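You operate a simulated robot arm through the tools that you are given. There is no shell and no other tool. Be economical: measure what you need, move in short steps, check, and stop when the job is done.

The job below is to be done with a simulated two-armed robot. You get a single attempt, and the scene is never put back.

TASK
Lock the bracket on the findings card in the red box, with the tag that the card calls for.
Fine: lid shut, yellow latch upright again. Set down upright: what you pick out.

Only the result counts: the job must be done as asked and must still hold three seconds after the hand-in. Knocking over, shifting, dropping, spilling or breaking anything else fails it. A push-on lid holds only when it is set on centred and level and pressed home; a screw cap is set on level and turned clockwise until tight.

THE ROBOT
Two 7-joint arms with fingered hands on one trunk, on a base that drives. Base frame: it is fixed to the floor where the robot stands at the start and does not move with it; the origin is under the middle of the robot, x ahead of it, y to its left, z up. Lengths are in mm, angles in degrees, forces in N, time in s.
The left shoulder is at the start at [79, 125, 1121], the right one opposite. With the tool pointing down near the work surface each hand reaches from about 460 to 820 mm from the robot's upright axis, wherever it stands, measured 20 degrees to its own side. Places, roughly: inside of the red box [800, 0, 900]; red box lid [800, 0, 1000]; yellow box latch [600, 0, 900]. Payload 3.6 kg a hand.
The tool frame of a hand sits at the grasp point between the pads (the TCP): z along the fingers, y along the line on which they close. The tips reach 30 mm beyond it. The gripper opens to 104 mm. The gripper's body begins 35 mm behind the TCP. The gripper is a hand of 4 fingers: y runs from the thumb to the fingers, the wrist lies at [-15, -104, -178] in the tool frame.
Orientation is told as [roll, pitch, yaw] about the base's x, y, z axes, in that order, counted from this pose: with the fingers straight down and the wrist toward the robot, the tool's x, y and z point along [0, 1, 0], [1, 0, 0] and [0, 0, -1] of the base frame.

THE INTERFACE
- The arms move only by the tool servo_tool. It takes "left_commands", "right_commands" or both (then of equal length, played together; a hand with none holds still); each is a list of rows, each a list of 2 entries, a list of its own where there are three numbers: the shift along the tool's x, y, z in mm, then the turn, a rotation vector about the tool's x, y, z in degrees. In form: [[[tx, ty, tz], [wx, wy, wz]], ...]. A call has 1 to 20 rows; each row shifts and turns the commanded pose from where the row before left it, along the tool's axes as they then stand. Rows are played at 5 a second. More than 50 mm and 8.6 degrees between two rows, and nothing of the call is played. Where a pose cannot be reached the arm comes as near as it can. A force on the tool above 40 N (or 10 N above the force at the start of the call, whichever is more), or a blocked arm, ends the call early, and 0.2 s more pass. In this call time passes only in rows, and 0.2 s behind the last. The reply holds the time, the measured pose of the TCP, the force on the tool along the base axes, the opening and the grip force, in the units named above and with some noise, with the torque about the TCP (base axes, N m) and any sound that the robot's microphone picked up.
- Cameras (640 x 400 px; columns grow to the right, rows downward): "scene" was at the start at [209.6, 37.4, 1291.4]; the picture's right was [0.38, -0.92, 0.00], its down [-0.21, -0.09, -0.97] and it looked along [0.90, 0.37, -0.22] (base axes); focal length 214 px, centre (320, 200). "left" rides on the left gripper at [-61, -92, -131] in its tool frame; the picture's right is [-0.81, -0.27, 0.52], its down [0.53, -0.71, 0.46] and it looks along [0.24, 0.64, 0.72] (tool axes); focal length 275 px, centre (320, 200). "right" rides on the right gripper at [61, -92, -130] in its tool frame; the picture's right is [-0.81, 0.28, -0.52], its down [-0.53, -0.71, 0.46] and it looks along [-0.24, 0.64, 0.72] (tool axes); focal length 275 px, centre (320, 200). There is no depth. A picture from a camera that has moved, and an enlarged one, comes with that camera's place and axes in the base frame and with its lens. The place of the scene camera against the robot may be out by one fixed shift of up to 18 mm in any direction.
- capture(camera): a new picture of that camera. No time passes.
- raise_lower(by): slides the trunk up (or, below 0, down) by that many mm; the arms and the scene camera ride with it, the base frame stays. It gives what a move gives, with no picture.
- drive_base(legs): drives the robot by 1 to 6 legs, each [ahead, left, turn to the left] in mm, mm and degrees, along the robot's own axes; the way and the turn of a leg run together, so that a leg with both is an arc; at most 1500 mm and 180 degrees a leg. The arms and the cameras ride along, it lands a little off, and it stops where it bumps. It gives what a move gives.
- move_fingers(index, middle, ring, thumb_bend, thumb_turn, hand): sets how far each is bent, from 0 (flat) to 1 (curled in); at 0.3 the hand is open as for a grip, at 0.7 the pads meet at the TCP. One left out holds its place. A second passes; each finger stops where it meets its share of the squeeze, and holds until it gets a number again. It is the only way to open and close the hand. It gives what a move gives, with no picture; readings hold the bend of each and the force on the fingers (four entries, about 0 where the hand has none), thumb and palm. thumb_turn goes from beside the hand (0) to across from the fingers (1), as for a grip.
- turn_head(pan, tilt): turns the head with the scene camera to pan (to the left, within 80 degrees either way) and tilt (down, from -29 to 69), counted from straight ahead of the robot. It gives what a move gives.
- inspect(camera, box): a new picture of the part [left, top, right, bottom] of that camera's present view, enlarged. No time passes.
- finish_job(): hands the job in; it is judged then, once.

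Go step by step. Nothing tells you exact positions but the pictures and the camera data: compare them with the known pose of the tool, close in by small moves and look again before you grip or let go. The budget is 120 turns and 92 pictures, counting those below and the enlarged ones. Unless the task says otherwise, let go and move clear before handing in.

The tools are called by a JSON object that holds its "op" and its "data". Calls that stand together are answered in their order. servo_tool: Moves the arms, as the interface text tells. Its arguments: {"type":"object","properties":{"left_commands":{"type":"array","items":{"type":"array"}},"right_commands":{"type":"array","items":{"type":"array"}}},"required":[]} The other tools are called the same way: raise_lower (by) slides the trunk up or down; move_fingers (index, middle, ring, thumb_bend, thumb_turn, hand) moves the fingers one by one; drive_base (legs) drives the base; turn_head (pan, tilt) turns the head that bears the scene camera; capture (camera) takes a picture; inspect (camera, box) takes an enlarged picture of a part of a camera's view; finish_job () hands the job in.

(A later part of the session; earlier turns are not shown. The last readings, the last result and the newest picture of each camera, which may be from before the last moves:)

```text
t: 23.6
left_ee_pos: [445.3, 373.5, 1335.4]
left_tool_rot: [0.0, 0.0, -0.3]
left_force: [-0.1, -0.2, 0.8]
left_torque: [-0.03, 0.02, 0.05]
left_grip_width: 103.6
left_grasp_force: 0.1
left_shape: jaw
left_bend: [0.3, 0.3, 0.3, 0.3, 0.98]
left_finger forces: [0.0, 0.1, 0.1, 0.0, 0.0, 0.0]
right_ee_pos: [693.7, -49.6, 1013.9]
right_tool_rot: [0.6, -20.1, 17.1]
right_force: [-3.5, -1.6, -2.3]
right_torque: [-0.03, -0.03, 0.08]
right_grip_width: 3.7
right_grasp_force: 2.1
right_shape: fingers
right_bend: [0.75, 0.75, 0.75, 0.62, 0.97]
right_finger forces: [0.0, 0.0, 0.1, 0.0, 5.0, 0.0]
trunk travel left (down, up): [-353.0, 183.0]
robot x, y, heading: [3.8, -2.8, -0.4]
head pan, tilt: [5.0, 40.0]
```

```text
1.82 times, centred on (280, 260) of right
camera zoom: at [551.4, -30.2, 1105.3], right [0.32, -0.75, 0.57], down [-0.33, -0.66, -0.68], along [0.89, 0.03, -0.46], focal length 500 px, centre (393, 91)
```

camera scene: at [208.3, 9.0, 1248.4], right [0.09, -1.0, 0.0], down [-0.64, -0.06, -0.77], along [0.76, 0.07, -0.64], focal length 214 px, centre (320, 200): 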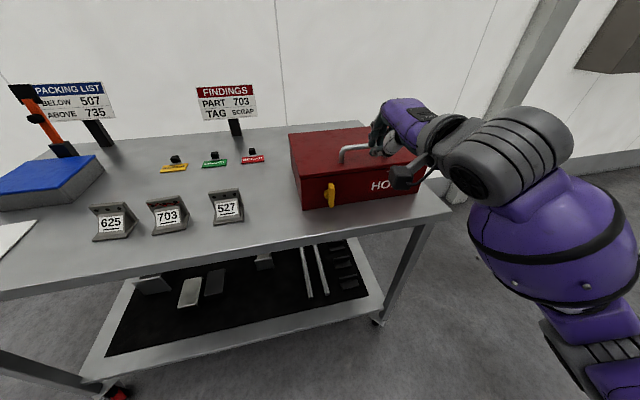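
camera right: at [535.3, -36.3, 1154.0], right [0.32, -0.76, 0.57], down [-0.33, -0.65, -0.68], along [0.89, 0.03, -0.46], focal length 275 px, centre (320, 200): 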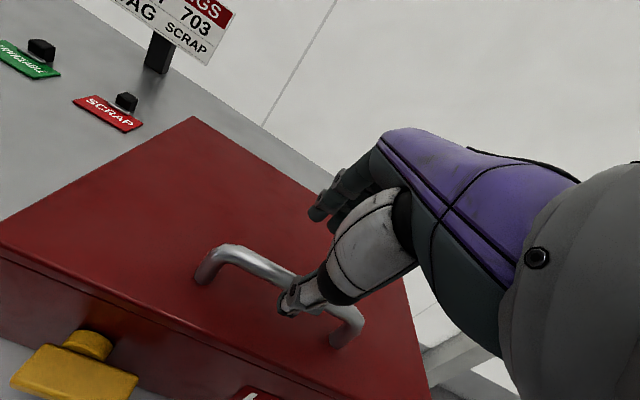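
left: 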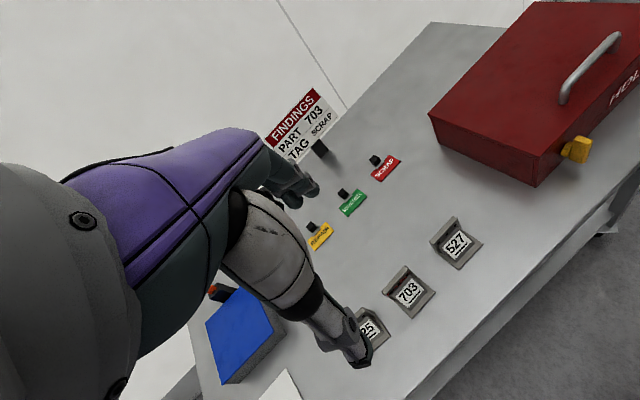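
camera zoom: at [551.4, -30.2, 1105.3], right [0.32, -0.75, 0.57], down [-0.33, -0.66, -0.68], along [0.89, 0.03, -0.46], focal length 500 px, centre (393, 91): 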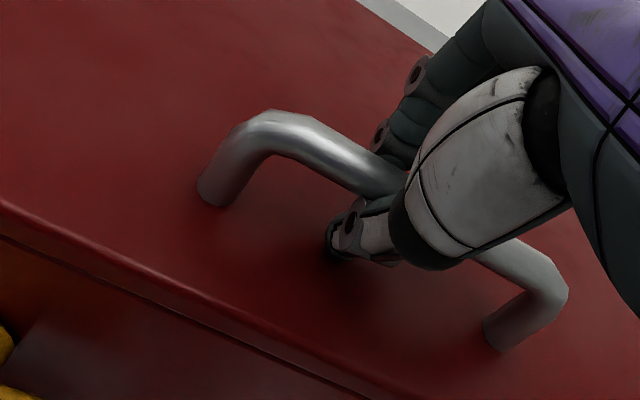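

The pinched fingers enclose the bar like a hook. I will lift a little and check that the lid comes along.

{"op": "servo_tool", "data": {"right_commands": [[[0, 1.7, -4.7], [0, 0, 0]], [[0, 1.7, -4.7], [0, 0, 0]], [[0, 1.7, -4.7], [0, 0, 0]], [[0, 1.7, -4.7], [0, 0, 0]], [[0, 1.7, -4.7], [0, 0, 0]]]}}

{"op": "capture", "data": {"camera": "right"}}

{"op": "capture", "data": {"camera": "scene"}}

```text
t: 24.8
left_ee_pos: [446.7, 374.6, 1334.4]
left_tool_rot: [0.0, 0.1, -0.2]
left_force: [0.0, -0.1, 0.7]
left_torque: [-0.03, 0.01, 0.01]
left_grip_width: 103.6
left_grasp_force: 0.0
left_shape: jaw
left_bend: [0.3, 0.3, 0.3, 0.3, 0.98]
left_finger forces: [0.1, 0.1, 0.0, 0.0, 0.0, 0.0]
right_ee_pos: [695.0, -48.6, 1038.5]
right_tool_rot: [0.5, -20.0, 17.3]
right_force: [4.3, 2.3, -5.3]
right_torque: [0.14, -0.03, 0.1]
right_grip_width: 0.3
right_grasp_force: 3.5
right_shape: fingers
right_bend: [0.75, 0.75, 0.74, 0.64, 0.97]
right_finger forces: [1.4, 1.4, 4.2, 0.0, 0.4, 0.0]
trunk travel left (down, up): [-353.0, 183.0]
robot x, y, heading: [-2.8, -0.7, -0.0]
head pan, tilt: [5.0, 40.0]
```

```text
60 pictures are left
camera right: at [552.0, -30.2, 1130.4], right [0.32, -0.75, 0.57], down [-0.33, -0.66, -0.68], along [0.89, 0.03, -0.46], focal length 275 px, centre (320, 200)
```

right: 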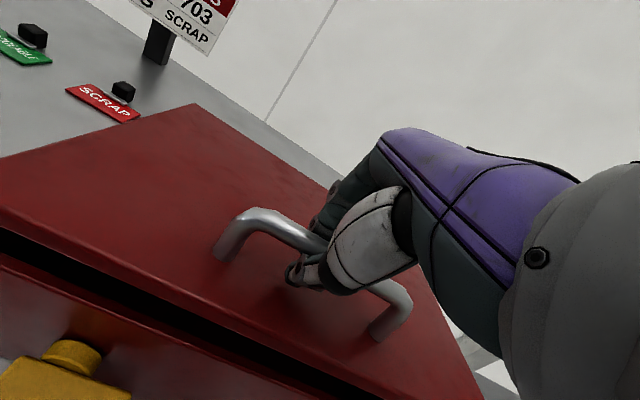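

```text
59 pictures are left
camera scene: at [209.6, 7.5, 1248.2], right [0.08, -1.0, 0.0], down [-0.64, -0.05, -0.77], along [0.76, 0.06, -0.64], focal length 214 px, centre (320, 200)
```

scene: 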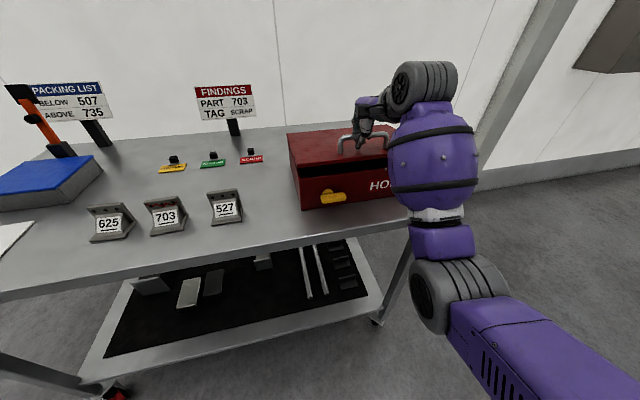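

The lid is opening with about 5 N. I will follow its arc, turning the hand along with it.

{"op": "servo_tool", "data": {"right_commands": [[[0, 12.6, -14.1], [4, 0, 0]], [[0, 13.1, -13.6], [4, 0, 0]], [[0, 13.3, -13.5], [4, 0, 0]], [[0, 13.7, -13], [4, 0, 0]]]}}

{"op": "capture", "data": {"camera": "scene"}}

```text
t: 25.8
left_ee_pos: [446.0, 373.2, 1334.6]
left_tool_rot: [0.1, 0.1, -0.2]
left_force: [-0.3, 0.0, -0.2]
left_torque: [0.0, 0.02, 0.01]
left_grip_width: 103.8
left_grasp_force: 0.1
left_shape: jaw
left_bend: [0.3, 0.3, 0.3, 0.3, 0.98]
left_finger forces: [0.1, 0.0, 0.0, 0.0, 0.1, 0.0]
right_ee_pos: [730.2, -37.7, 1103.2]
right_tool_rot: [0.5, -3.9, 17.3]
right_force: [0.8, -0.4, -4.1]
right_torque: [0.11, 0.0, 0.03]
right_grip_width: 0.5
right_grasp_force: 3.3
right_shape: fingers
right_bend: [0.75, 0.75, 0.74, 0.64, 0.97]
right_finger forces: [0.9, 1.1, 3.2, 0.1, 0.8, 0.0]
trunk travel left (down, up): [-353.0, 183.0]
robot x, y, heading: [0.2, -1.6, -0.5]
head pan, tilt: [5.0, 40.0]
```

```text
58 pictures are left
camera scene: at [209.1, 7.3, 1248.3], right [0.08, -1.0, 0.0], down [-0.64, -0.05, -0.77], along [0.76, 0.06, -0.64], focal length 214 px, centre (320, 200)
```

scene: 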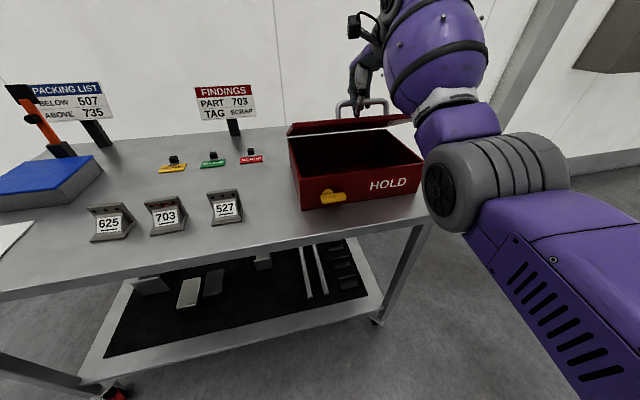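

Works well. I will continue along the arc.

{"op": "servo_tool", "data": {"right_commands": [[[0, 14.1, -12.8], [4, 0, 0]], [[0, 14.4, -12.3], [4, 0, 0]], [[0, 14.7, -12], [4, 0, 0]], [[0, 15, -11.5], [4, 0, 0]]]}}

{"op": "capture", "data": {"camera": "scene"}}

{"op": "capture", "data": {"camera": "right"}}

```text
t: 26.8
left_ee_pos: [450.1, 373.1, 1333.9]
left_tool_rot: [0.0, 0.2, -0.2]
left_force: [-0.6, -0.2, 0.7]
left_torque: [0.02, 0.03, 0.02]
left_grip_width: 103.4
left_grasp_force: 0.0
left_shape: jaw
left_bend: [0.3, 0.3, 0.3, 0.3, 0.98]
left_finger forces: [0.0, 0.0, 0.0, 0.0, 0.0, 0.0]
right_ee_pos: [727.7, -37.7, 1112.3]
right_tool_rot: [0.6, 4.0, 17.3]
right_force: [17.0, -3.2, -15.6]
right_torque: [0.14, -0.15, 0.17]
right_grip_width: 4.6
right_grasp_force: 10.8
right_shape: fingers
right_bend: [0.74, 0.74, 0.73, 0.65, 0.97]
right_finger forces: [7.7, 5.3, 9.1, 0.1, 0.0, 0.1]
right hand out of reach, approached as far as the arm can: row 1, 2, 3, 4
trunk travel left (down, up): [-353.0, 183.0]
robot x, y, heading: [-0.6, -2.3, -0.4]
head pan, tilt: [5.0, 40.0]
```

```text
57 pictures are left
camera scene: at [212.6, 6.6, 1247.6], right [0.08, -1.0, 0.0], down [-0.64, -0.05, -0.76], along [0.76, 0.06, -0.65], focal length 214 px, centre (320, 200)
```

scene: 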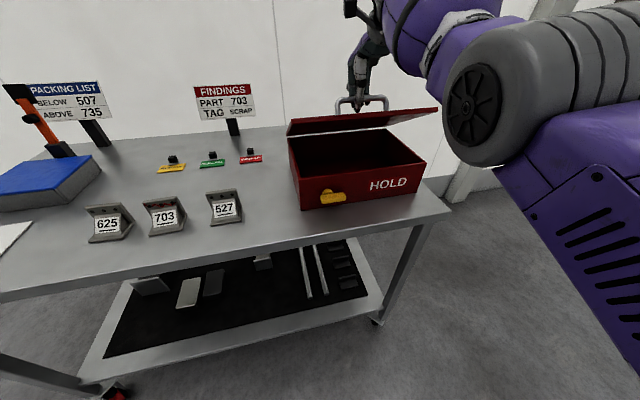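

```text
56 pictures are left
camera right: at [631.9, -3.6, 1249.3], right [0.54, -0.69, 0.49], down [-0.55, -0.73, -0.41], along [0.63, -0.05, -0.77], focal length 275 px, centre (320, 200)
```

right: 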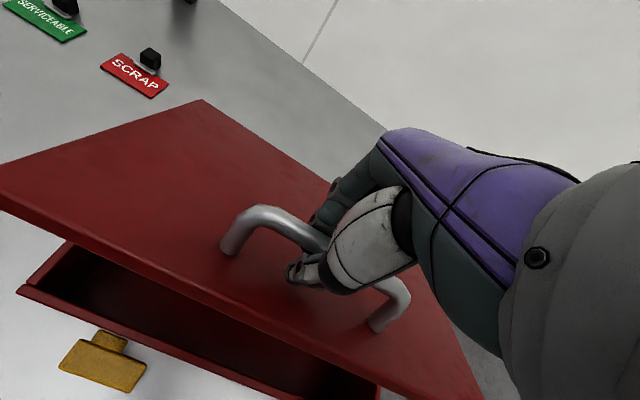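

The right arm has reached its limit with the lid about 30° open, so the robot should stand nearer and higher. I will lower the lid back along the same arc, starting with the rows that could not be reached.

{"op": "servo_tool", "data": {"right_commands": [[[0, 0, 0], [-4, 0, 0]], [[0, -15, 11.5], [-4, 0, 0]], [[0, -14.7, 12], [-4, 0, 0]], [[0, -14.4, 12.3], [-4, 0, 0]], [[0, -14.1, 12.8], [0, 0, 0]]]}}

```text
t: 27.9
left_ee_pos: [451.6, 374.5, 1332.2]
left_tool_rot: [-0.1, 0.3, -0.2]
left_force: [0.7, 0.9, -0.6]
left_torque: [0.03, -0.01, -0.01]
left_grip_width: 103.8
left_grasp_force: 0.0
left_shape: jaw
left_bend: [0.3, 0.3, 0.3, 0.3, 0.98]
left_finger forces: [0.0, 0.0, 0.1, 0.0, 0.0, 0.1]
right_ee_pos: [687.6, -48.1, 1066.5]
right_tool_rot: [0.6, -9.3, 17.2]
right_force: [31.8, 3.6, -17.3]
right_torque: [0.12, -0.19, 0.26]
right_grip_width: 14.2
right_grasp_force: 17.3
right_shape: fingers
right_bend: [0.73, 0.64, 0.63, 0.65, 0.97]
right_finger forces: [12.5, 11.2, 11.0, 0.0, 0.0, 0.0]
trunk travel left (down, up): [-353.0, 183.0]
robot x, y, heading: [1.1, 1.2, -0.4]
head pan, tilt: [5.0, 40.0]
stopped in row 5 (right hand): the force on the tool passed its limit at 41 N (the readings are from after the stop); the commanded pose is now the measured one
```

I overshot toward the robot because the command had stopped at the reach limit. I will relieve the pull by moving back forward, then look.

{"op": "servo_tool", "data": {"right_commands": [[[0, 11, 1.8], [0, 0, 0]], [[0, 10, 1.6], [0, 0, 0]]]}}

{"op": "capture", "data": {"camera": "right"}}

{"op": "inspect", "data": {"camera": "scene", "box": [260, 70, 460, 215]}}

```text
t: 28.5
left_ee_pos: [446.5, 372.3, 1334.2]
left_tool_rot: [0.0, 0.1, -0.2]
left_force: [0.3, -0.1, 0.3]
left_torque: [-0.02, -0.01, 0.01]
left_grip_width: 103.7
left_grasp_force: 0.1
left_shape: jaw
left_bend: [0.3, 0.3, 0.3, 0.3, 0.98]
left_finger forces: [0.1, 0.1, 0.0, 0.0, 0.0, 0.1]
right_ee_pos: [702.4, -44.4, 1073.0]
right_tool_rot: [0.8, -9.6, 17.2]
right_force: [9.4, -3.6, -6.9]
right_torque: [-0.02, -0.05, 0.02]
right_grip_width: 2.7
right_grasp_force: 4.8
right_shape: fingers
right_bend: [0.74, 0.74, 0.72, 0.65, 0.97]
right_finger forces: [4.3, 3.7, 2.0, 0.0, 0.1, 0.1]
trunk travel left (down, up): [-353.0, 183.0]
robot x, y, heading: [-2.7, -0.0, -0.2]
head pan, tilt: [5.0, 40.0]
```

```text
55 pictures are left
camera right: at [578.5, -19.3, 1186.1], right [0.42, -0.72, 0.55], down [-0.44, -0.69, -0.57], along [0.79, 0.0, -0.61], focal length 275 px, centre (320, 200)
```

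right: 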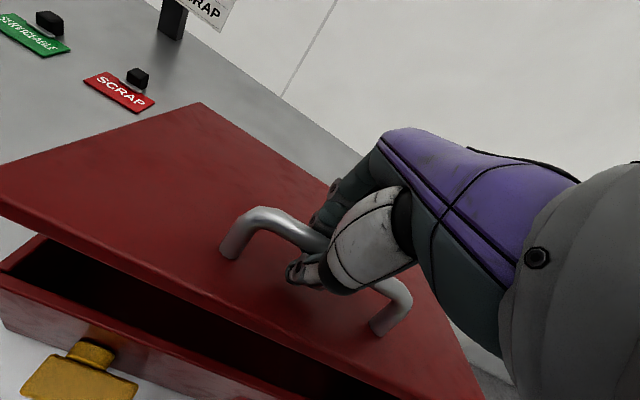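

```text
2.76 times, centred on (360, 142) of scene
camera zoom: at [210.1, 6.6, 1248.2], right [0.08, -1.0, 0.0], down [-0.64, -0.05, -0.77], along [0.76, 0.06, -0.64], focal length 592 px, centre (210, 359)
```

zoom: 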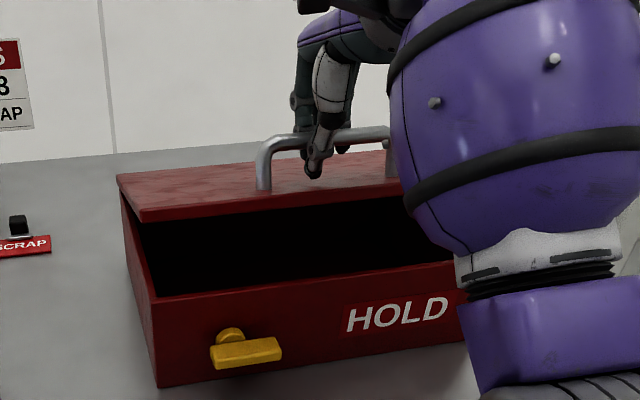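

The lid is fine at about 17°. I will lower it back to closed along its arc.

{"op": "servo_tool", "data": {"right_commands": [[[0, -5.7, 7.5], [-1.8, 0, 0]], [[0, -5.6, 7.6], [-1.8, 0, 0]], [[0, -5.4, 7.8], [-1.8, 0, 0]], [[0, -5.4, 7.8], [-1.8, 0, 0]], [[0, -5, 7.6], [-1.6, 0, 0]], [[0, -5, 7.4], [-1.6, 0, 0]]]}}

{"op": "inspect", "data": {"camera": "right", "box": [160, 150, 400, 370]}}

```text
t: 29.9
left_ee_pos: [447.3, 373.0, 1334.6]
left_tool_rot: [0.0, 0.1, -0.3]
left_force: [-0.2, -0.6, -0.8]
left_torque: [0.0, 0.02, 0.01]
left_grip_width: 103.5
left_grasp_force: 0.1
left_shape: jaw
left_bend: [0.3, 0.3, 0.3, 0.3, 0.98]
left_finger forces: [0.0, 0.0, 0.0, 0.0, 0.0, 0.0]
right_ee_pos: [685.5, -48.9, 1020.0]
right_tool_rot: [0.6, -20.0, 17.1]
right_force: [11.0, -4.0, -5.0]
right_torque: [-0.01, -0.07, 0.03]
right_grip_width: 2.1
right_grasp_force: 5.4
right_shape: fingers
right_bend: [0.74, 0.74, 0.72, 0.65, 0.97]
right_finger forces: [4.3, 3.5, 2.3, 0.0, 0.0, 0.1]
trunk travel left (down, up): [-353.0, 183.0]
robot x, y, heading: [-0.3, -0.9, -0.1]
head pan, tilt: [5.0, 40.0]
```

```text
1.82 times, centred on (280, 260) of right
camera zoom: at [541.6, -29.2, 1111.8], right [0.32, -0.76, 0.57], down [-0.33, -0.65, -0.68], along [0.89, 0.03, -0.46], focal length 500 px, centre (393, 91)
```

zoom: 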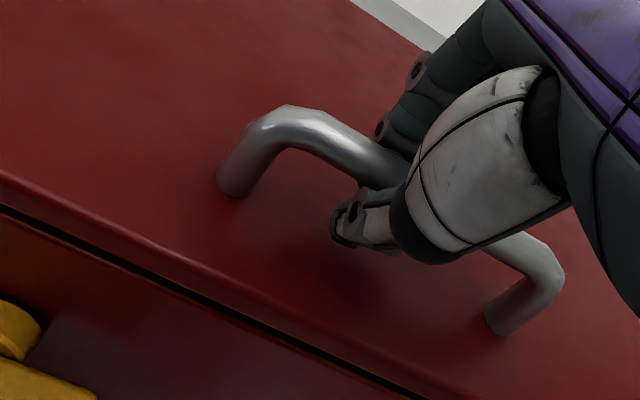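

The lid is nearly shut. I will settle it, open the hand and withdraw upward.

{"op": "servo_tool", "data": {"right_commands": [[[0, 6.1, 6.5], [0, 0, 0]]]}}

{"op": "move_fingers", "data": {"hand": "right", "index": 0.45, "middle": 0.45, "ring": 0.45, "thumb_bend": 0.5}}

{"op": "servo_tool", "data": {"right_commands": [[[0, 0, -20], [0, 0, 0]], [[0, 0, -25], [0, 0, 0]], [[0, -20, -40], [0, 0, 0]], [[0, -20, -40], [0, 0, 0]]]}}

{"op": "turn_head", "data": {"pan": 0, "tilt": 66}}

{"op": "capture", "data": {"camera": "scene"}}

```text
t: 30.3
left_ee_pos: [443.9, 373.3, 1335.6]
left_tool_rot: [-0.1, 0.1, -0.1]
left_force: [-0.5, -0.4, -0.2]
left_torque: [-0.01, -0.01, 0.02]
left_grip_width: 103.5
left_grasp_force: 0.0
left_shape: jaw
left_bend: [0.3, 0.3, 0.3, 0.3, 0.98]
left_finger forces: [0.1, 0.0, 0.0, 0.0, 0.1, 0.1]
right_ee_pos: [690.7, -44.3, 1019.1]
right_tool_rot: [0.8, -20.1, 17.1]
right_force: [-3.7, -1.7, -2.0]
right_torque: [-0.02, 0.0, 0.04]
right_grip_width: 3.1
right_grasp_force: 2.7
right_shape: fingers
right_bend: [0.75, 0.74, 0.73, 0.63, 0.98]
right_finger forces: [0.5, 0.3, 0.0, 0.1, 4.7, 0.0]
trunk travel left (down, up): [-353.0, 183.0]
robot x, y, heading: [2.1, -3.1, 0.1]
head pan, tilt: [5.0, 40.0]
```

```text
t: 31.3
left_ee_pos: [444.6, 375.0, 1335.7]
left_tool_rot: [0.0, 0.0, -0.3]
left_force: [-0.2, -0.9, -0.5]
left_torque: [0.0, 0.03, -0.04]
left_grip_width: 103.6
left_grasp_force: 0.0
left_shape: jaw
left_bend: [0.3, 0.3, 0.3, 0.3, 0.98]
left_finger forces: [0.0, 0.1, 0.1, 0.1, 0.0, 0.0]
right_ee_pos: [691.0, -45.6, 1017.2]
right_tool_rot: [0.7, -20.1, 17.0]
right_force: [-1.0, 0.0, 4.9]
right_torque: [0.04, 0.12, -0.01]
right_grip_width: 56.8
right_grasp_force: 2.6
right_shape: fingers
right_bend: [0.45, 0.45, 0.45, 0.51, 0.97]
right_finger forces: [0.1, 0.0, 0.1, 0.1, 4.6, 0.0]
trunk travel left (down, up): [-353.0, 183.0]
robot x, y, heading: [1.9, -1.3, -0.5]
head pan, tilt: [5.0, 40.0]
```

```text
t: 32.3
left_ee_pos: [445.1, 373.7, 1335.9]
left_tool_rot: [0.0, -0.1, -0.2]
left_force: [0.9, -0.1, -0.1]
left_torque: [-0.02, -0.02, -0.03]
left_grip_width: 103.6
left_grasp_force: 0.1
left_shape: jaw
left_bend: [0.3, 0.3, 0.3, 0.3, 0.98]
left_finger forces: [0.1, 0.0, 0.0, 0.0, 0.1, 0.1]
right_ee_pos: [614.6, -68.4, 1122.0]
right_tool_rot: [0.7, -20.1, 17.1]
right_force: [0.5, -0.5, -0.2]
right_torque: [-0.01, 0.02, 0.0]
right_grip_width: 58.2
right_grasp_force: 0.2
right_shape: fingers
right_bend: [0.45, 0.45, 0.45, 0.5, 0.97]
right_finger forces: [0.1, 0.1, 0.0, 0.1, 0.1, 0.1]
trunk travel left (down, up): [-353.0, 183.0]
robot x, y, heading: [0.9, 2.1, -0.3]
head pan, tilt: [5.0, 40.0]
```

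```text
t: 33.2
left_ee_pos: [444.4, 374.0, 1336.6]
left_tool_rot: [-0.1, 0.0, -0.2]
left_force: [-0.6, 0.6, 0.6]
left_torque: [-0.02, -0.02, 0.02]
left_grip_width: 103.8
left_grasp_force: 0.1
left_shape: jaw
left_bend: [0.3, 0.3, 0.3, 0.3, 0.98]
left_finger forces: [0.1, 0.0, 0.1, 0.0, 0.0, 0.1]
right_ee_pos: [616.7, -69.6, 1122.1]
right_tool_rot: [0.7, -20.1, 17.2]
right_force: [0.3, -0.6, -0.5]
right_torque: [-0.02, 0.01, 0.01]
right_grip_width: 58.2
right_grasp_force: 0.2
right_shape: fingers
right_bend: [0.45, 0.45, 0.45, 0.5, 0.97]
right_finger forces: [0.0, 0.0, 0.0, 0.0, 0.0, 0.0]
trunk travel left (down, up): [-353.0, 183.0]
robot x, y, heading: [2.8, -3.0, -0.1]
head pan, tilt: [0.0, 66.0]
```

```text
52 pictures are left
camera scene: at [183.4, 0.1, 1215.1], right [0.0, -1.0, 0.0], down [-0.91, 0.0, -0.41], along [0.41, 0.0, -0.91], focal length 214 px, centre (320, 200)
```

scene: 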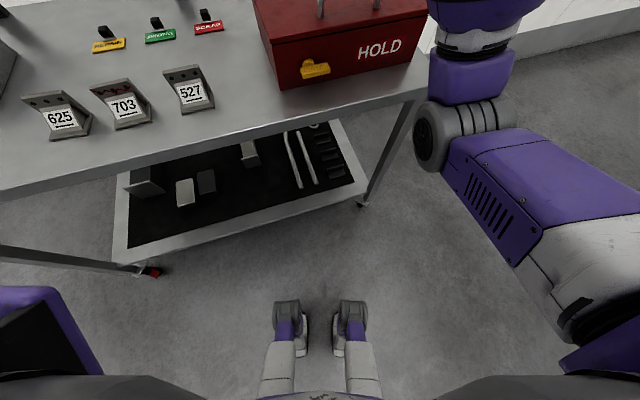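

The robot has only slim feet, and the table edge ahead is over 300 mm away. I will raise the trunk 120 mm and drive 150 mm ahead.

{"op": "raise_lower", "data": {"by": 120}}

{"op": "drive_base", "data": {"legs": [[150, 0, 0]]}}

{"op": "turn_head", "data": {"pan": 10, "tilt": 50}}

{"op": "capture", "data": {"camera": "scene"}}

{"op": "capture", "data": {"camera": "right"}}

```text
t: 34.7
left_ee_pos: [446.6, 374.1, 1454.5]
left_tool_rot: [0.0, 0.0, -0.2]
left_force: [-0.4, -0.2, -0.6]
left_torque: [0.03, 0.01, 0.0]
left_grip_width: 103.7
left_grasp_force: 0.0
left_shape: jaw
left_bend: [0.3, 0.3, 0.3, 0.3, 0.98]
left_finger forces: [0.0, 0.1, 0.0, 0.0, 0.1, 0.0]
right_ee_pos: [613.4, -70.3, 1239.1]
right_tool_rot: [0.6, -20.1, 17.2]
right_force: [-0.9, 1.2, 0.9]
right_torque: [0.05, -0.04, 0.0]
right_grip_width: 58.5
right_grasp_force: 0.0
right_shape: fingers
right_bend: [0.45, 0.45, 0.45, 0.5, 0.97]
right_finger forces: [0.1, 0.0, 0.0, 0.0, 0.1, 0.0]
trunk travel left (down, up): [-473.0, 63.0]
robot x, y, heading: [-2.8, -2.3, -0.2]
head pan, tilt: [0.0, 66.0]
```

```text
t: 36.1
left_ee_pos: [596.1, 372.5, 1454.8]
left_tool_rot: [0.0, 0.0, -0.2]
left_force: [0.2, 0.5, -0.2]
left_torque: [0.04, -0.01, 0.0]
left_grip_width: 103.8
left_grasp_force: 0.0
left_shape: jaw
left_bend: [0.3, 0.3, 0.3, 0.3, 0.98]
left_finger forces: [0.0, 0.1, 0.1, 0.1, 0.0, 0.0]
right_ee_pos: [764.8, -72.2, 1241.4]
right_tool_rot: [0.7, -20.1, 17.0]
right_force: [-0.5, -0.6, -0.4]
right_torque: [-0.04, -0.03, 0.01]
right_grip_width: 58.2
right_grasp_force: 0.1
right_shape: fingers
right_bend: [0.45, 0.45, 0.45, 0.5, 0.97]
right_finger forces: [0.1, 0.0, 0.0, 0.1, 0.0, 0.1]
trunk travel left (down, up): [-473.0, 63.0]
robot x, y, heading: [151.2, -3.8, -0.2]
head pan, tilt: [0.0, 66.0]
```

```text
t: 36.9
left_ee_pos: [594.2, 372.9, 1455.1]
left_tool_rot: [0.0, 0.0, -0.1]
left_force: [-0.1, 0.6, -0.3]
left_torque: [-0.02, -0.02, -0.01]
left_grip_width: 103.6
left_grasp_force: 0.0
left_shape: jaw
left_bend: [0.3, 0.3, 0.3, 0.3, 0.98]
left_finger forces: [0.0, 0.0, 0.0, 0.0, 0.1, 0.0]
right_ee_pos: [763.9, -72.1, 1240.1]
right_tool_rot: [0.7, -20.2, 17.1]
right_force: [-0.4, -0.3, 0.5]
right_torque: [0.02, 0.01, 0.0]
right_grip_width: 58.0
right_grasp_force: 0.0
right_shape: fingers
right_bend: [0.45, 0.45, 0.45, 0.5, 0.97]
right_finger forces: [0.0, 0.0, 0.0, 0.0, 0.0, 0.0]
trunk travel left (down, up): [-473.0, 63.0]
robot x, y, heading: [154.0, 1.6, 0.0]
head pan, tilt: [10.0, 50.0]
```

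```text
51 pictures are left
camera scene: at [305.5, 12.8, 1365.1], right [0.17, -0.99, 0.0], down [-0.76, -0.13, -0.64], along [0.63, 0.11, -0.77], focal length 214 px, centre (320, 200)
```

scene: 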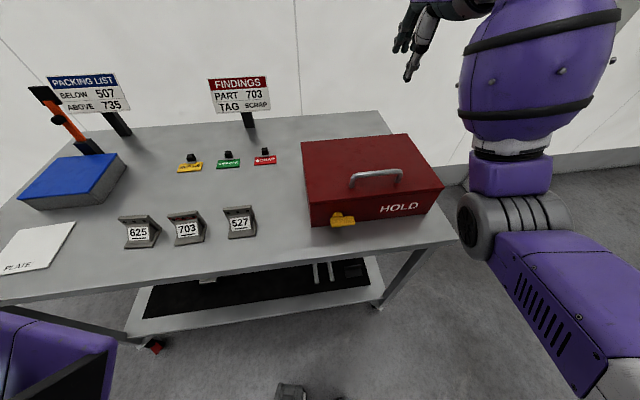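

```text
50 pictures are left
camera right: at [621.4, -52.5, 1332.7], right [0.32, -0.76, 0.57], down [-0.33, -0.65, -0.68], along [0.89, 0.03, -0.46], focal length 275 px, centre (320, 200)
```

right: 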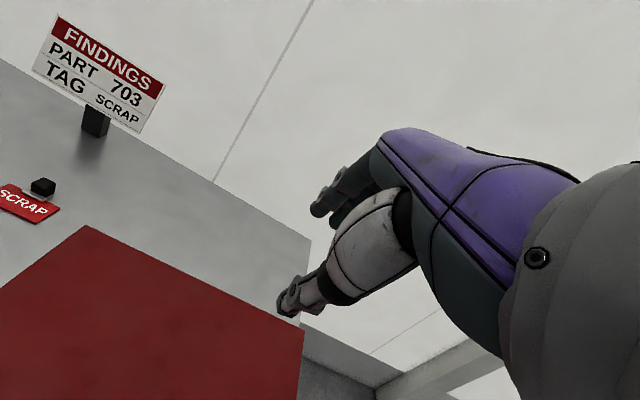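

The box is closed and unmoved. I will return to the handle with the grip pose used before.

{"op": "servo_tool", "data": {"right_commands": [[[10.4, -33.4, 27.8], [0, 0, 0]], [[10.4, -33.4, 27.8], [0, 0, 0]], [[10.4, -33.4, 27.8], [0, 0, 0]], [[10.4, -33.4, 27.8], [0, 0, 0]], [[0, 0, 24], [0, 0, 0]], [[0, 0, 24], [0, 0, 0]], [[0, 0, 12], [0, 0, 0]], [[0, 0, 11], [0, 0, 0]]]}}

{"op": "inspect", "data": {"camera": "right", "box": [160, 150, 400, 370]}}

```text
t: 38.7
left_ee_pos: [594.6, 372.8, 1454.4]
left_tool_rot: [0.0, -0.1, -0.1]
left_force: [-0.7, 0.3, -0.2]
left_torque: [0.03, 0.0, 0.0]
left_grip_width: 103.7
left_grasp_force: 0.0
left_shape: jaw
left_bend: [0.3, 0.3, 0.3, 0.3, 0.98]
left_finger forces: [0.0, 0.0, 0.0, 0.0, 0.0, 0.1]
right_ee_pos: [690.7, -49.6, 1024.6]
right_tool_rot: [0.6, -20.1, 17.0]
right_force: [-0.7, -0.4, -0.3]
right_torque: [0.01, 0.0, 0.01]
right_grip_width: 58.1
right_grasp_force: 0.1
right_shape: fingers
right_bend: [0.45, 0.45, 0.45, 0.5, 0.97]
right_finger forces: [0.1, 0.0, 0.0, 0.0, 0.1, 0.1]
trunk travel left (down, up): [-473.0, 63.0]
robot x, y, heading: [153.4, 1.9, -0.2]
head pan, tilt: [10.0, 50.0]
```

```text
1.82 times, centred on (280, 260) of right
camera zoom: at [548.7, -30.4, 1115.7], right [0.32, -0.76, 0.57], down [-0.33, -0.65, -0.68], along [0.89, 0.03, -0.46], focal length 500 px, centre (393, 91)
```

zoom: 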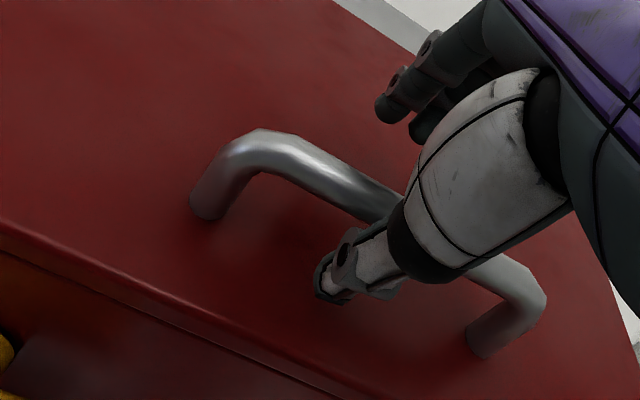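

The pose matches the earlier one, a touch shallow. I will go 7 mm deeper, close and lift the first part.

{"op": "servo_tool", "data": {"right_commands": [[[0, 0, 7], [0, 0, 0]]]}}

{"op": "move_fingers", "data": {"hand": "right", "index": 0.75, "middle": 0.75, "ring": 0.75, "thumb_bend": 0.65}}

{"op": "servo_tool", "data": {"right_commands": [[[0, 1.7, -4.7], [0, 0, 0]], [[0, 1.7, -4.7], [0, 0, 0]], [[0, 1.7, -4.7], [0, 0, 0]], [[0, 1.7, -4.7], [0, 0, 0]], [[0, 1.7, -4.7], [0, 0, 0]], [[0, 12.6, -14.1], [4, 0, 0]], [[0, 13.1, -13.6], [4, 0, 0]], [[0, 13.3, -13.5], [4, 0, 0]], [[0, 13.7, -13], [4, 0, 0]]]}}

{"op": "capture", "data": {"camera": "scene"}}

```text
t: 39.1
left_ee_pos: [596.3, 373.0, 1456.0]
left_tool_rot: [0.0, 0.0, -0.2]
left_force: [0.1, -0.3, -1.3]
left_torque: [0.03, 0.03, 0.0]
left_grip_width: 103.6
left_grasp_force: 0.1
left_shape: jaw
left_bend: [0.3, 0.3, 0.3, 0.3, 0.98]
left_finger forces: [0.0, 0.0, 0.0, 0.0, 0.0, 0.0]
right_ee_pos: [694.4, -48.5, 1018.1]
right_tool_rot: [0.6, -20.2, 17.0]
right_force: [-0.6, -0.1, 1.1]
right_torque: [-0.01, 0.03, 0.0]
right_grip_width: 58.7
right_grasp_force: 0.1
right_shape: fingers
right_bend: [0.45, 0.45, 0.45, 0.5, 0.97]
right_finger forces: [0.0, 0.1, 0.0, 0.0, 1.1, 0.1]
trunk travel left (down, up): [-473.0, 63.0]
robot x, y, heading: [148.6, -1.4, -0.2]
head pan, tilt: [10.0, 50.0]
```

```text
t: 40.1
left_ee_pos: [596.8, 372.1, 1456.0]
left_tool_rot: [0.0, -0.1, -0.2]
left_force: [0.1, -0.5, 0.1]
left_torque: [-0.01, 0.0, 0.01]
left_grip_width: 103.7
left_grasp_force: 0.2
left_shape: jaw
left_bend: [0.3, 0.3, 0.3, 0.3, 0.98]
left_finger forces: [0.1, 0.0, 0.0, 0.0, 0.0, 0.1]
right_ee_pos: [694.4, -49.1, 1018.1]
right_tool_rot: [0.6, -20.2, 17.0]
right_force: [-4.0, -1.9, -2.3]
right_torque: [0.02, -0.01, 0.09]
right_grip_width: 4.4
right_grasp_force: 3.7
right_shape: fingers
right_bend: [0.75, 0.75, 0.74, 0.61, 0.97]
right_finger forces: [0.0, 0.0, 1.4, 0.0, 5.7, 0.1]
trunk travel left (down, up): [-473.0, 63.0]
robot x, y, heading: [153.0, -5.2, -0.2]
head pan, tilt: [10.0, 50.0]
```

```text
t: 42.1
left_ee_pos: [598.9, 372.8, 1453.9]
left_tool_rot: [-0.2, 0.2, -0.3]
left_force: [-0.5, 0.3, -0.5]
left_torque: [0.01, 0.03, 0.01]
left_grip_width: 104.0
left_grasp_force: 0.0
left_shape: jaw
left_bend: [0.3, 0.3, 0.3, 0.3, 0.98]
left_finger forces: [0.0, 0.1, 0.0, 0.1, 0.0, 0.0]
right_ee_pos: [732.0, -36.5, 1107.8]
right_tool_rot: [0.5, -3.9, 17.2]
right_force: [5.0, 4.9, -9.0]
right_torque: [0.15, -0.05, 0.08]
right_grip_width: 1.5
right_grasp_force: 5.7
right_shape: fingers
right_bend: [0.75, 0.74, 0.74, 0.64, 0.97]
right_finger forces: [2.6, 2.7, 5.0, 0.1, 1.0, 0.0]
trunk travel left (down, up): [-473.0, 63.0]
robot x, y, heading: [153.4, -2.2, -0.1]
head pan, tilt: [10.0, 50.0]
```

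```text
48 pictures are left
camera scene: at [307.5, 13.8, 1364.9], right [0.17, -0.99, 0.0], down [-0.76, -0.13, -0.64], along [0.63, 0.11, -0.77], focal length 214 px, centre (320, 200)
```

scene: 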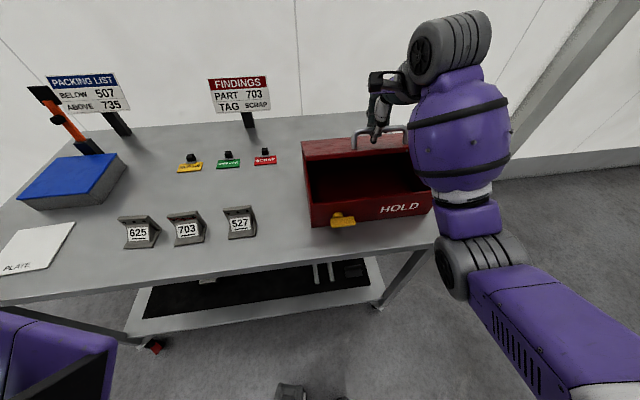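

The lid follows well. I will continue to about 50°.

{"op": "servo_tool", "data": {"right_commands": [[[0, 14.1, -12.8], [4, 0, 0]], [[0, 14.4, -12.3], [4, 0, 0]], [[0, 14.7, -12], [4, 0, 0]], [[0, 15, -11.5], [4, 0, 0]]]}}

{"op": "capture", "data": {"camera": "scene"}}

{"op": "capture", "data": {"camera": "right"}}

```text
t: 43.1
left_ee_pos: [597.2, 375.0, 1454.5]
left_tool_rot: [-0.1, 0.0, -0.2]
left_force: [0.5, -0.3, 0.3]
left_torque: [-0.01, -0.01, 0.0]
left_grip_width: 103.5
left_grasp_force: 0.1
left_shape: jaw
left_bend: [0.3, 0.3, 0.3, 0.3, 0.98]
left_finger forces: [0.1, 0.0, 0.1, 0.0, 0.1, 0.0]
right_ee_pos: [786.9, -20.0, 1153.4]
right_tool_rot: [0.7, 12.0, 17.5]
right_force: [-1.3, 5.7, -6.9]
right_torque: [0.16, 0.0, 0.06]
right_grip_width: 1.0
right_grasp_force: 4.3
right_shape: fingers
right_bend: [0.75, 0.74, 0.74, 0.64, 0.97]
right_finger forces: [1.5, 1.8, 3.8, 0.0, 1.6, 0.0]
trunk travel left (down, up): [-473.0, 63.0]
robot x, y, heading: [151.8, -0.4, -0.3]
head pan, tilt: [10.0, 50.0]
```

```text
47 pictures are left
camera scene: at [306.4, 14.1, 1365.0], right [0.17, -0.99, 0.0], down [-0.76, -0.13, -0.64], along [0.63, 0.11, -0.77], focal length 214 px, centre (320, 200)
```

scene: 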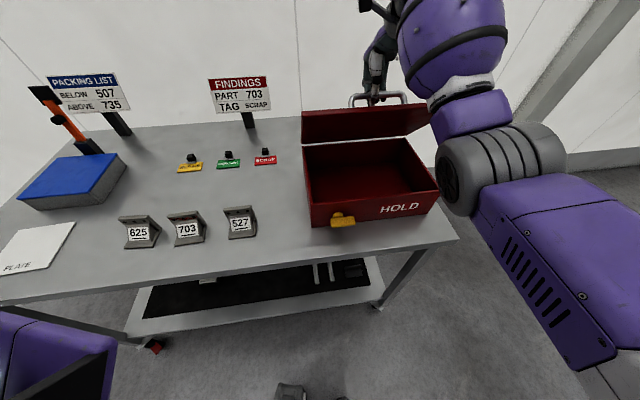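

```text
46 pictures are left
camera right: at [709.9, 19.3, 1301.5], right [0.6, -0.67, 0.44], down [-0.6, -0.74, -0.3], along [0.53, -0.08, -0.85], focal length 275 px, centre (320, 200)
```

right: 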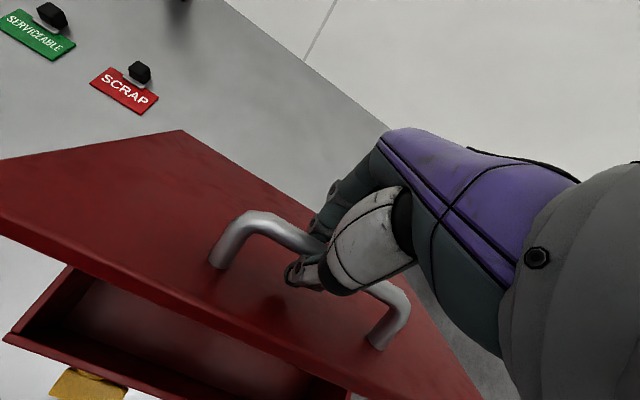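

The lid stands at about 45°. I will continue toward 72° and watch the reach.

{"op": "servo_tool", "data": {"right_commands": [[[0, 21.1, -14.7], [6, 0, 0]], [[0, 21.4, -14.4], [6, 0, 0]], [[0, 21.8, -13.8], [6, 0, 0]]]}}

{"op": "capture", "data": {"camera": "scene"}}

```text
t: 43.9
left_ee_pos: [603.8, 374.2, 1450.8]
left_tool_rot: [-0.1, 0.4, -0.2]
left_force: [0.0, 0.5, -0.6]
left_torque: [-0.04, 0.03, -0.05]
left_grip_width: 103.6
left_grasp_force: 0.1
left_shape: jaw
left_bend: [0.3, 0.3, 0.3, 0.3, 0.98]
left_finger forces: [0.1, 0.0, 0.0, 0.0, 0.0, 0.1]
right_ee_pos: [767.7, -16.6, 1155.8]
right_tool_rot: [0.7, 30.2, 17.5]
right_force: [20.8, -7.6, -28.7]
right_torque: [0.1, -0.35, 0.25]
right_grip_width: 11.4
right_grasp_force: 17.1
right_shape: fingers
right_bend: [0.73, 0.64, 0.72, 0.65, 0.98]
right_finger forces: [11.8, 10.8, 10.7, 0.0, 0.0, 0.0]
right hand out of reach, approached as far as the arm can: row 1, 2, 3
trunk travel left (down, up): [-473.0, 63.0]
robot x, y, heading: [152.8, -2.1, -0.2]
head pan, tilt: [10.0, 50.0]
```

```text
45 pictures are left
camera scene: at [313.0, 13.9, 1364.0], right [0.17, -0.99, 0.0], down [-0.76, -0.13, -0.64], along [0.63, 0.11, -0.77], focal length 214 px, centre (320, 200)
```

scene: 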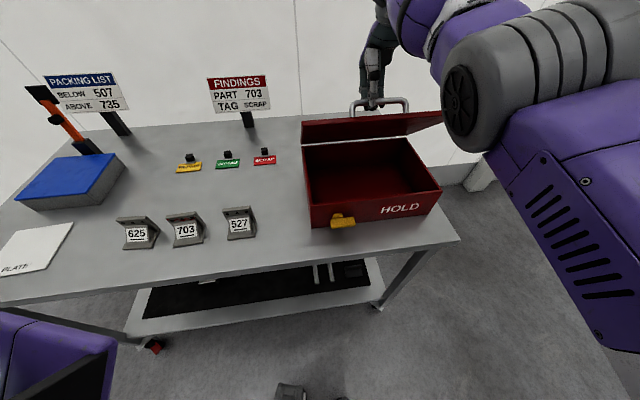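

Pitching the hand further costs reach. I will undo the pitch to about 6° and hold the lid open around 50° with the right hand, leaving the left arm to do the placing.

{"op": "servo_tool", "data": {"right_commands": [[[0, 0, 0], [-8, 0, 0]], [[0, 0, 0], [-8, 0, 0]], [[0, 0, 0], [-8, 0, 0]], [[0, 10, -2], [0, 0, 0]], [[0, 10, -2], [0, 0, 0]], [[0, 11, -2.8], [0, 0, 0]]]}}

{"op": "capture", "data": {"camera": "scene"}}

```text
t: 45.3
left_ee_pos: [598.5, 372.7, 1455.6]
left_tool_rot: [0.0, 0.1, -0.2]
left_force: [-1.1, -0.9, 0.2]
left_torque: [0.01, -0.02, -0.01]
left_grip_width: 103.8
left_grasp_force: 0.0
left_shape: jaw
left_bend: [0.3, 0.3, 0.3, 0.3, 0.98]
left_finger forces: [0.0, 0.0, 0.0, 0.1, 0.1, 0.0]
right_ee_pos: [793.4, -8.4, 1164.3]
right_tool_rot: [0.6, 5.9, 17.2]
right_force: [7.1, -6.5, -14.2]
right_torque: [0.11, -0.05, 0.05]
right_grip_width: 2.5
right_grasp_force: 7.5
right_shape: fingers
right_bend: [0.74, 0.73, 0.73, 0.65, 0.98]
right_finger forces: [4.2, 4.6, 5.9, 0.0, 0.0, 0.0]
trunk travel left (down, up): [-473.0, 63.0]
robot x, y, heading: [153.7, 0.2, -0.1]
head pan, tilt: [10.0, 50.0]
```

```text
44 pictures are left
camera scene: at [308.0, 12.0, 1365.0], right [0.17, -0.99, 0.0], down [-0.76, -0.13, -0.64], along [0.63, 0.11, -0.77], focal length 214 px, centre (320, 200)
```

scene: 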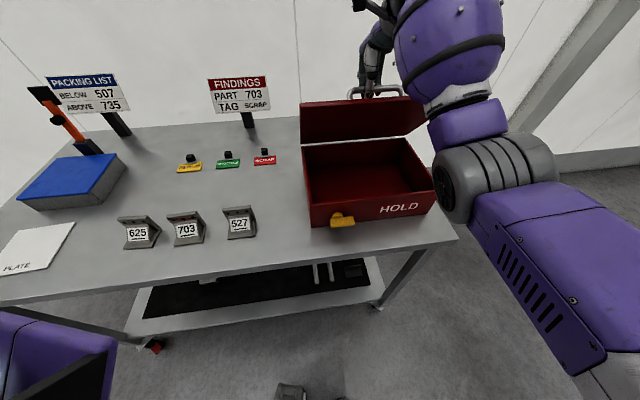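

The lid is at about 52°. I will try to open it a bit more with small forward steps.

{"op": "servo_tool", "data": {"right_commands": [[[2, 11, -3], [-2, 0, 0]], [[2, 11, -3], [-2, 0, 0]], [[0, 11, -2], [-2, 0, 0]]]}}

{"op": "capture", "data": {"camera": "scene"}}

```text
t: 46.1
left_ee_pos: [595.4, 372.7, 1455.6]
left_tool_rot: [0.0, 0.0, -0.1]
left_force: [0.6, 0.3, -0.7]
left_torque: [0.01, 0.04, -0.02]
left_grip_width: 103.6
left_grasp_force: 0.0
left_shape: jaw
left_bend: [0.3, 0.3, 0.3, 0.3, 0.98]
left_finger forces: [0.0, 0.1, 0.0, 0.0, 0.1, 0.1]
right_ee_pos: [822.5, 5.9, 1174.4]
right_tool_rot: [0.6, -0.2, 17.4]
right_force: [-0.2, -3.0, -0.3]
right_torque: [0.04, 0.05, 0.07]
right_grip_width: 1.7
right_grasp_force: 3.6
right_shape: fingers
right_bend: [0.75, 0.75, 0.74, 0.64, 0.98]
right_finger forces: [0.6, 0.8, 2.3, 0.0, 3.3, 0.0]
trunk travel left (down, up): [-473.0, 63.0]
robot x, y, heading: [150.4, -1.0, 0.0]
head pan, tilt: [10.0, 50.0]
```

```text
43 pictures are left
camera scene: at [305.6, 12.5, 1365.3], right [0.17, -0.99, 0.0], down [-0.75, -0.13, -0.64], along [0.63, 0.11, -0.77], focal length 214 px, centre (320, 200)
```

scene: 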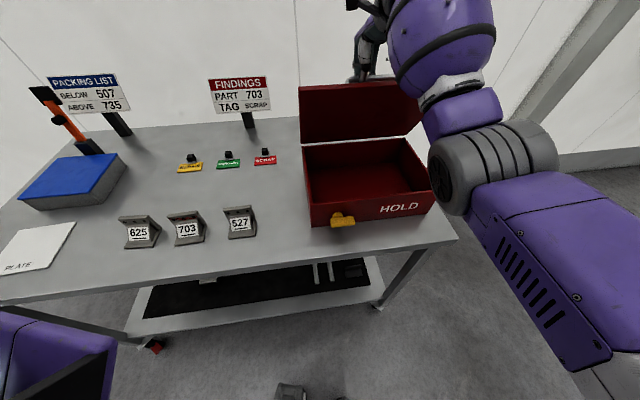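

The lid now stands near 65–70° with almost no load, so the right hand can hold it there. Next I bring the left hand over bracket 703, roughly at (530, 398), for a close look.

{"op": "servo_tool", "data": {"left_commands": [[[1.5, -11.9, 44.4], [0, 0, -5.9]], [[1.5, -11.9, 44.4], [0, 0, -5.9]], [[1.5, -11.9, 44.4], [0, 0, -5.9]], [[1.5, -11.9, 44.4], [0, 0, 0]], [[1.5, -11.9, 44.4], [0, 0, 0]], [[1.5, -11.9, 44.4], [0, 0, 0]], [[1.5, -11.9, 44.4], [0, 0, 0]]]}}

{"op": "capture", "data": {"camera": "left"}}

{"op": "capture", "data": {"camera": "scene"}}

```text
t: 47.7
left_ee_pos: [510.4, 362.9, 1143.0]
left_tool_rot: [-0.1, 0.0, 17.6]
left_force: [-0.5, 0.2, 0.1]
left_torque: [-0.03, -0.03, 0.01]
left_grip_width: 103.8
left_grasp_force: 0.1
left_shape: jaw
left_bend: [0.3, 0.3, 0.3, 0.3, 0.98]
left_finger forces: [0.1, 0.0, 0.1, 0.1, 0.1, 0.0]
right_ee_pos: [821.8, 5.8, 1172.1]
right_tool_rot: [0.6, -0.2, 17.3]
right_force: [-2.1, -0.6, 2.1]
right_torque: [0.02, 0.05, 0.06]
right_grip_width: 1.8
right_grasp_force: 3.0
right_shape: fingers
right_bend: [0.75, 0.75, 0.74, 0.63, 0.97]
right_finger forces: [0.1, 0.2, 1.7, 0.1, 3.7, 0.1]
trunk travel left (down, up): [-473.0, 63.0]
robot x, y, heading: [152.0, -1.6, -0.0]
head pan, tilt: [10.0, 50.0]
```

```text
42 pictures are left
camera left: at [440.6, 274.6, 1273.6], right [-0.02, -0.86, -0.52], down [-0.84, 0.29, -0.46], along [0.54, 0.43, -0.72], focal length 275 px, centre (320, 200)
```

left: 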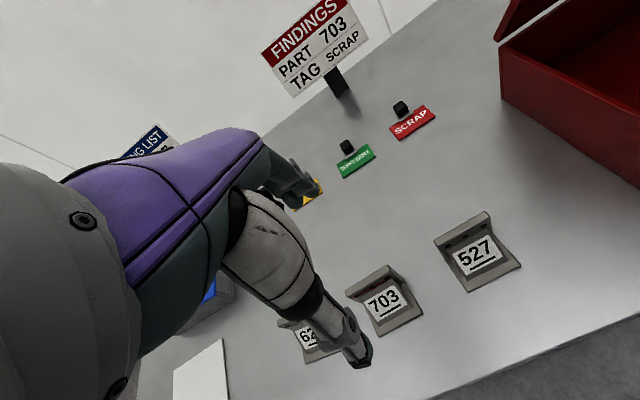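

```text
41 pictures are left
camera scene: at [305.2, 12.5, 1365.2], right [0.17, -0.99, 0.0], down [-0.75, -0.13, -0.64], along [0.63, 0.11, -0.77], focal length 214 px, centre (320, 200)
```

scene: 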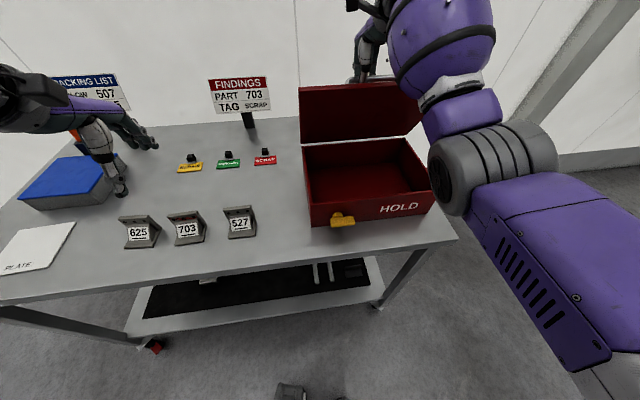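

Bracket 703's upright plate runs about along the table, with its top middle near (546, 405, 935). I will bring the open left hand above it and check.

{"op": "servo_tool", "data": {"left_commands": [[[9.8, 15.5, 41], [0, 0, 0]], [[9.8, 15.5, 41], [0, 0, 0]], [[9.7, 15.6, 41], [0, 0, 0]]]}}

{"op": "capture", "data": {"camera": "left"}}

{"op": "inspect", "data": {"camera": "scene", "box": [90, 150, 270, 265]}}

```text
t: 48.5
left_ee_pos: [547.0, 409.5, 1021.4]
left_tool_rot: [0.0, -0.1, 17.5]
left_force: [0.3, 0.5, 0.1]
left_torque: [-0.01, 0.0, 0.04]
left_grip_width: 103.6
left_grasp_force: 0.2
left_shape: jaw
left_bend: [0.3, 0.3, 0.3, 0.3, 0.98]
left_finger forces: [0.0, 0.0, 0.1, 0.0, 0.1, 0.0]
right_ee_pos: [822.2, 6.6, 1171.9]
right_tool_rot: [0.7, -0.1, 17.3]
right_force: [-1.5, -1.3, 0.7]
right_torque: [0.04, 0.03, 0.1]
right_grip_width: 1.9
right_grasp_force: 2.7
right_shape: fingers
right_bend: [0.75, 0.75, 0.75, 0.63, 0.97]
right_finger forces: [0.0, 0.0, 1.8, 0.0, 3.4, 0.1]
trunk travel left (down, up): [-473.0, 63.0]
robot x, y, heading: [152.5, -3.8, -0.4]
head pan, tilt: [10.0, 50.0]
```

```text
40 pictures are left
camera left: at [477.9, 321.6, 1151.5], right [-0.02, -0.86, -0.52], down [-0.84, 0.29, -0.46], along [0.54, 0.43, -0.72], focal length 275 px, centre (320, 200)
```

left: 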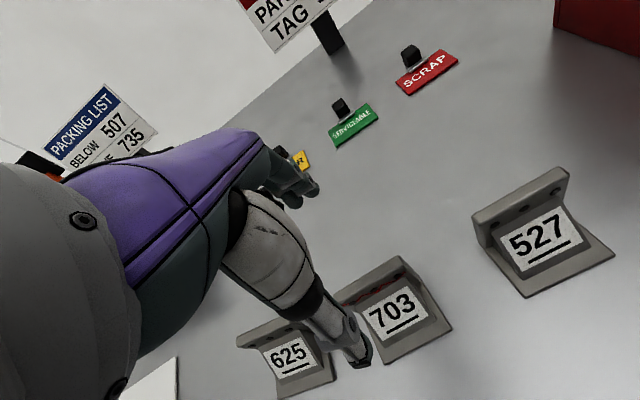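

```text
3.48 times, centred on (180, 208) of scene
camera zoom: at [305.8, 13.1, 1365.1], right [0.17, -0.99, 0.0], down [-0.76, -0.13, -0.64], along [0.63, 0.11, -0.77], focal length 746 px, centre (807, 174)
```

zoom: 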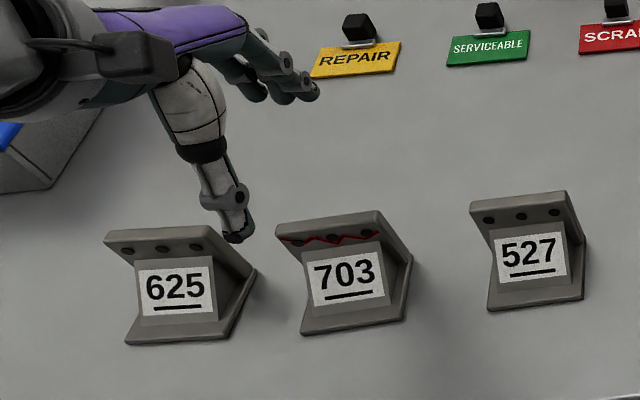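

I put the plate's top middle near (546, 405, 935). I will zoom in on the bracket to see how much free plate sits above the sloped gusset.

{"op": "inspect", "data": {"camera": "left", "box": [320, 150, 620, 380]}}

```text
1.74 times, centred on (470, 265) of left
camera zoom: at [477.9, 321.6, 1151.5], right [-0.02, -0.86, -0.52], down [-0.84, 0.29, -0.46], along [0.54, 0.43, -0.72], focal length 479 px, centre (59, 87)
```

zoom: 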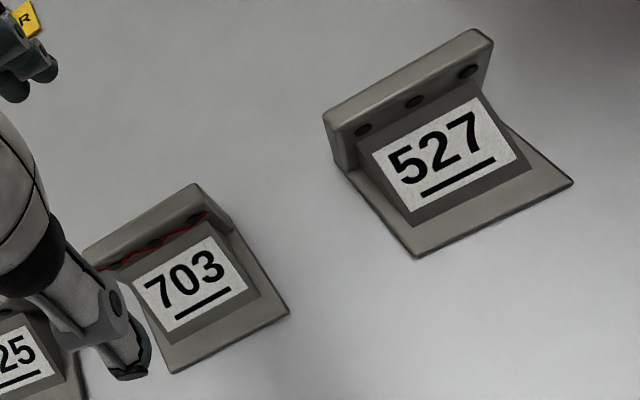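

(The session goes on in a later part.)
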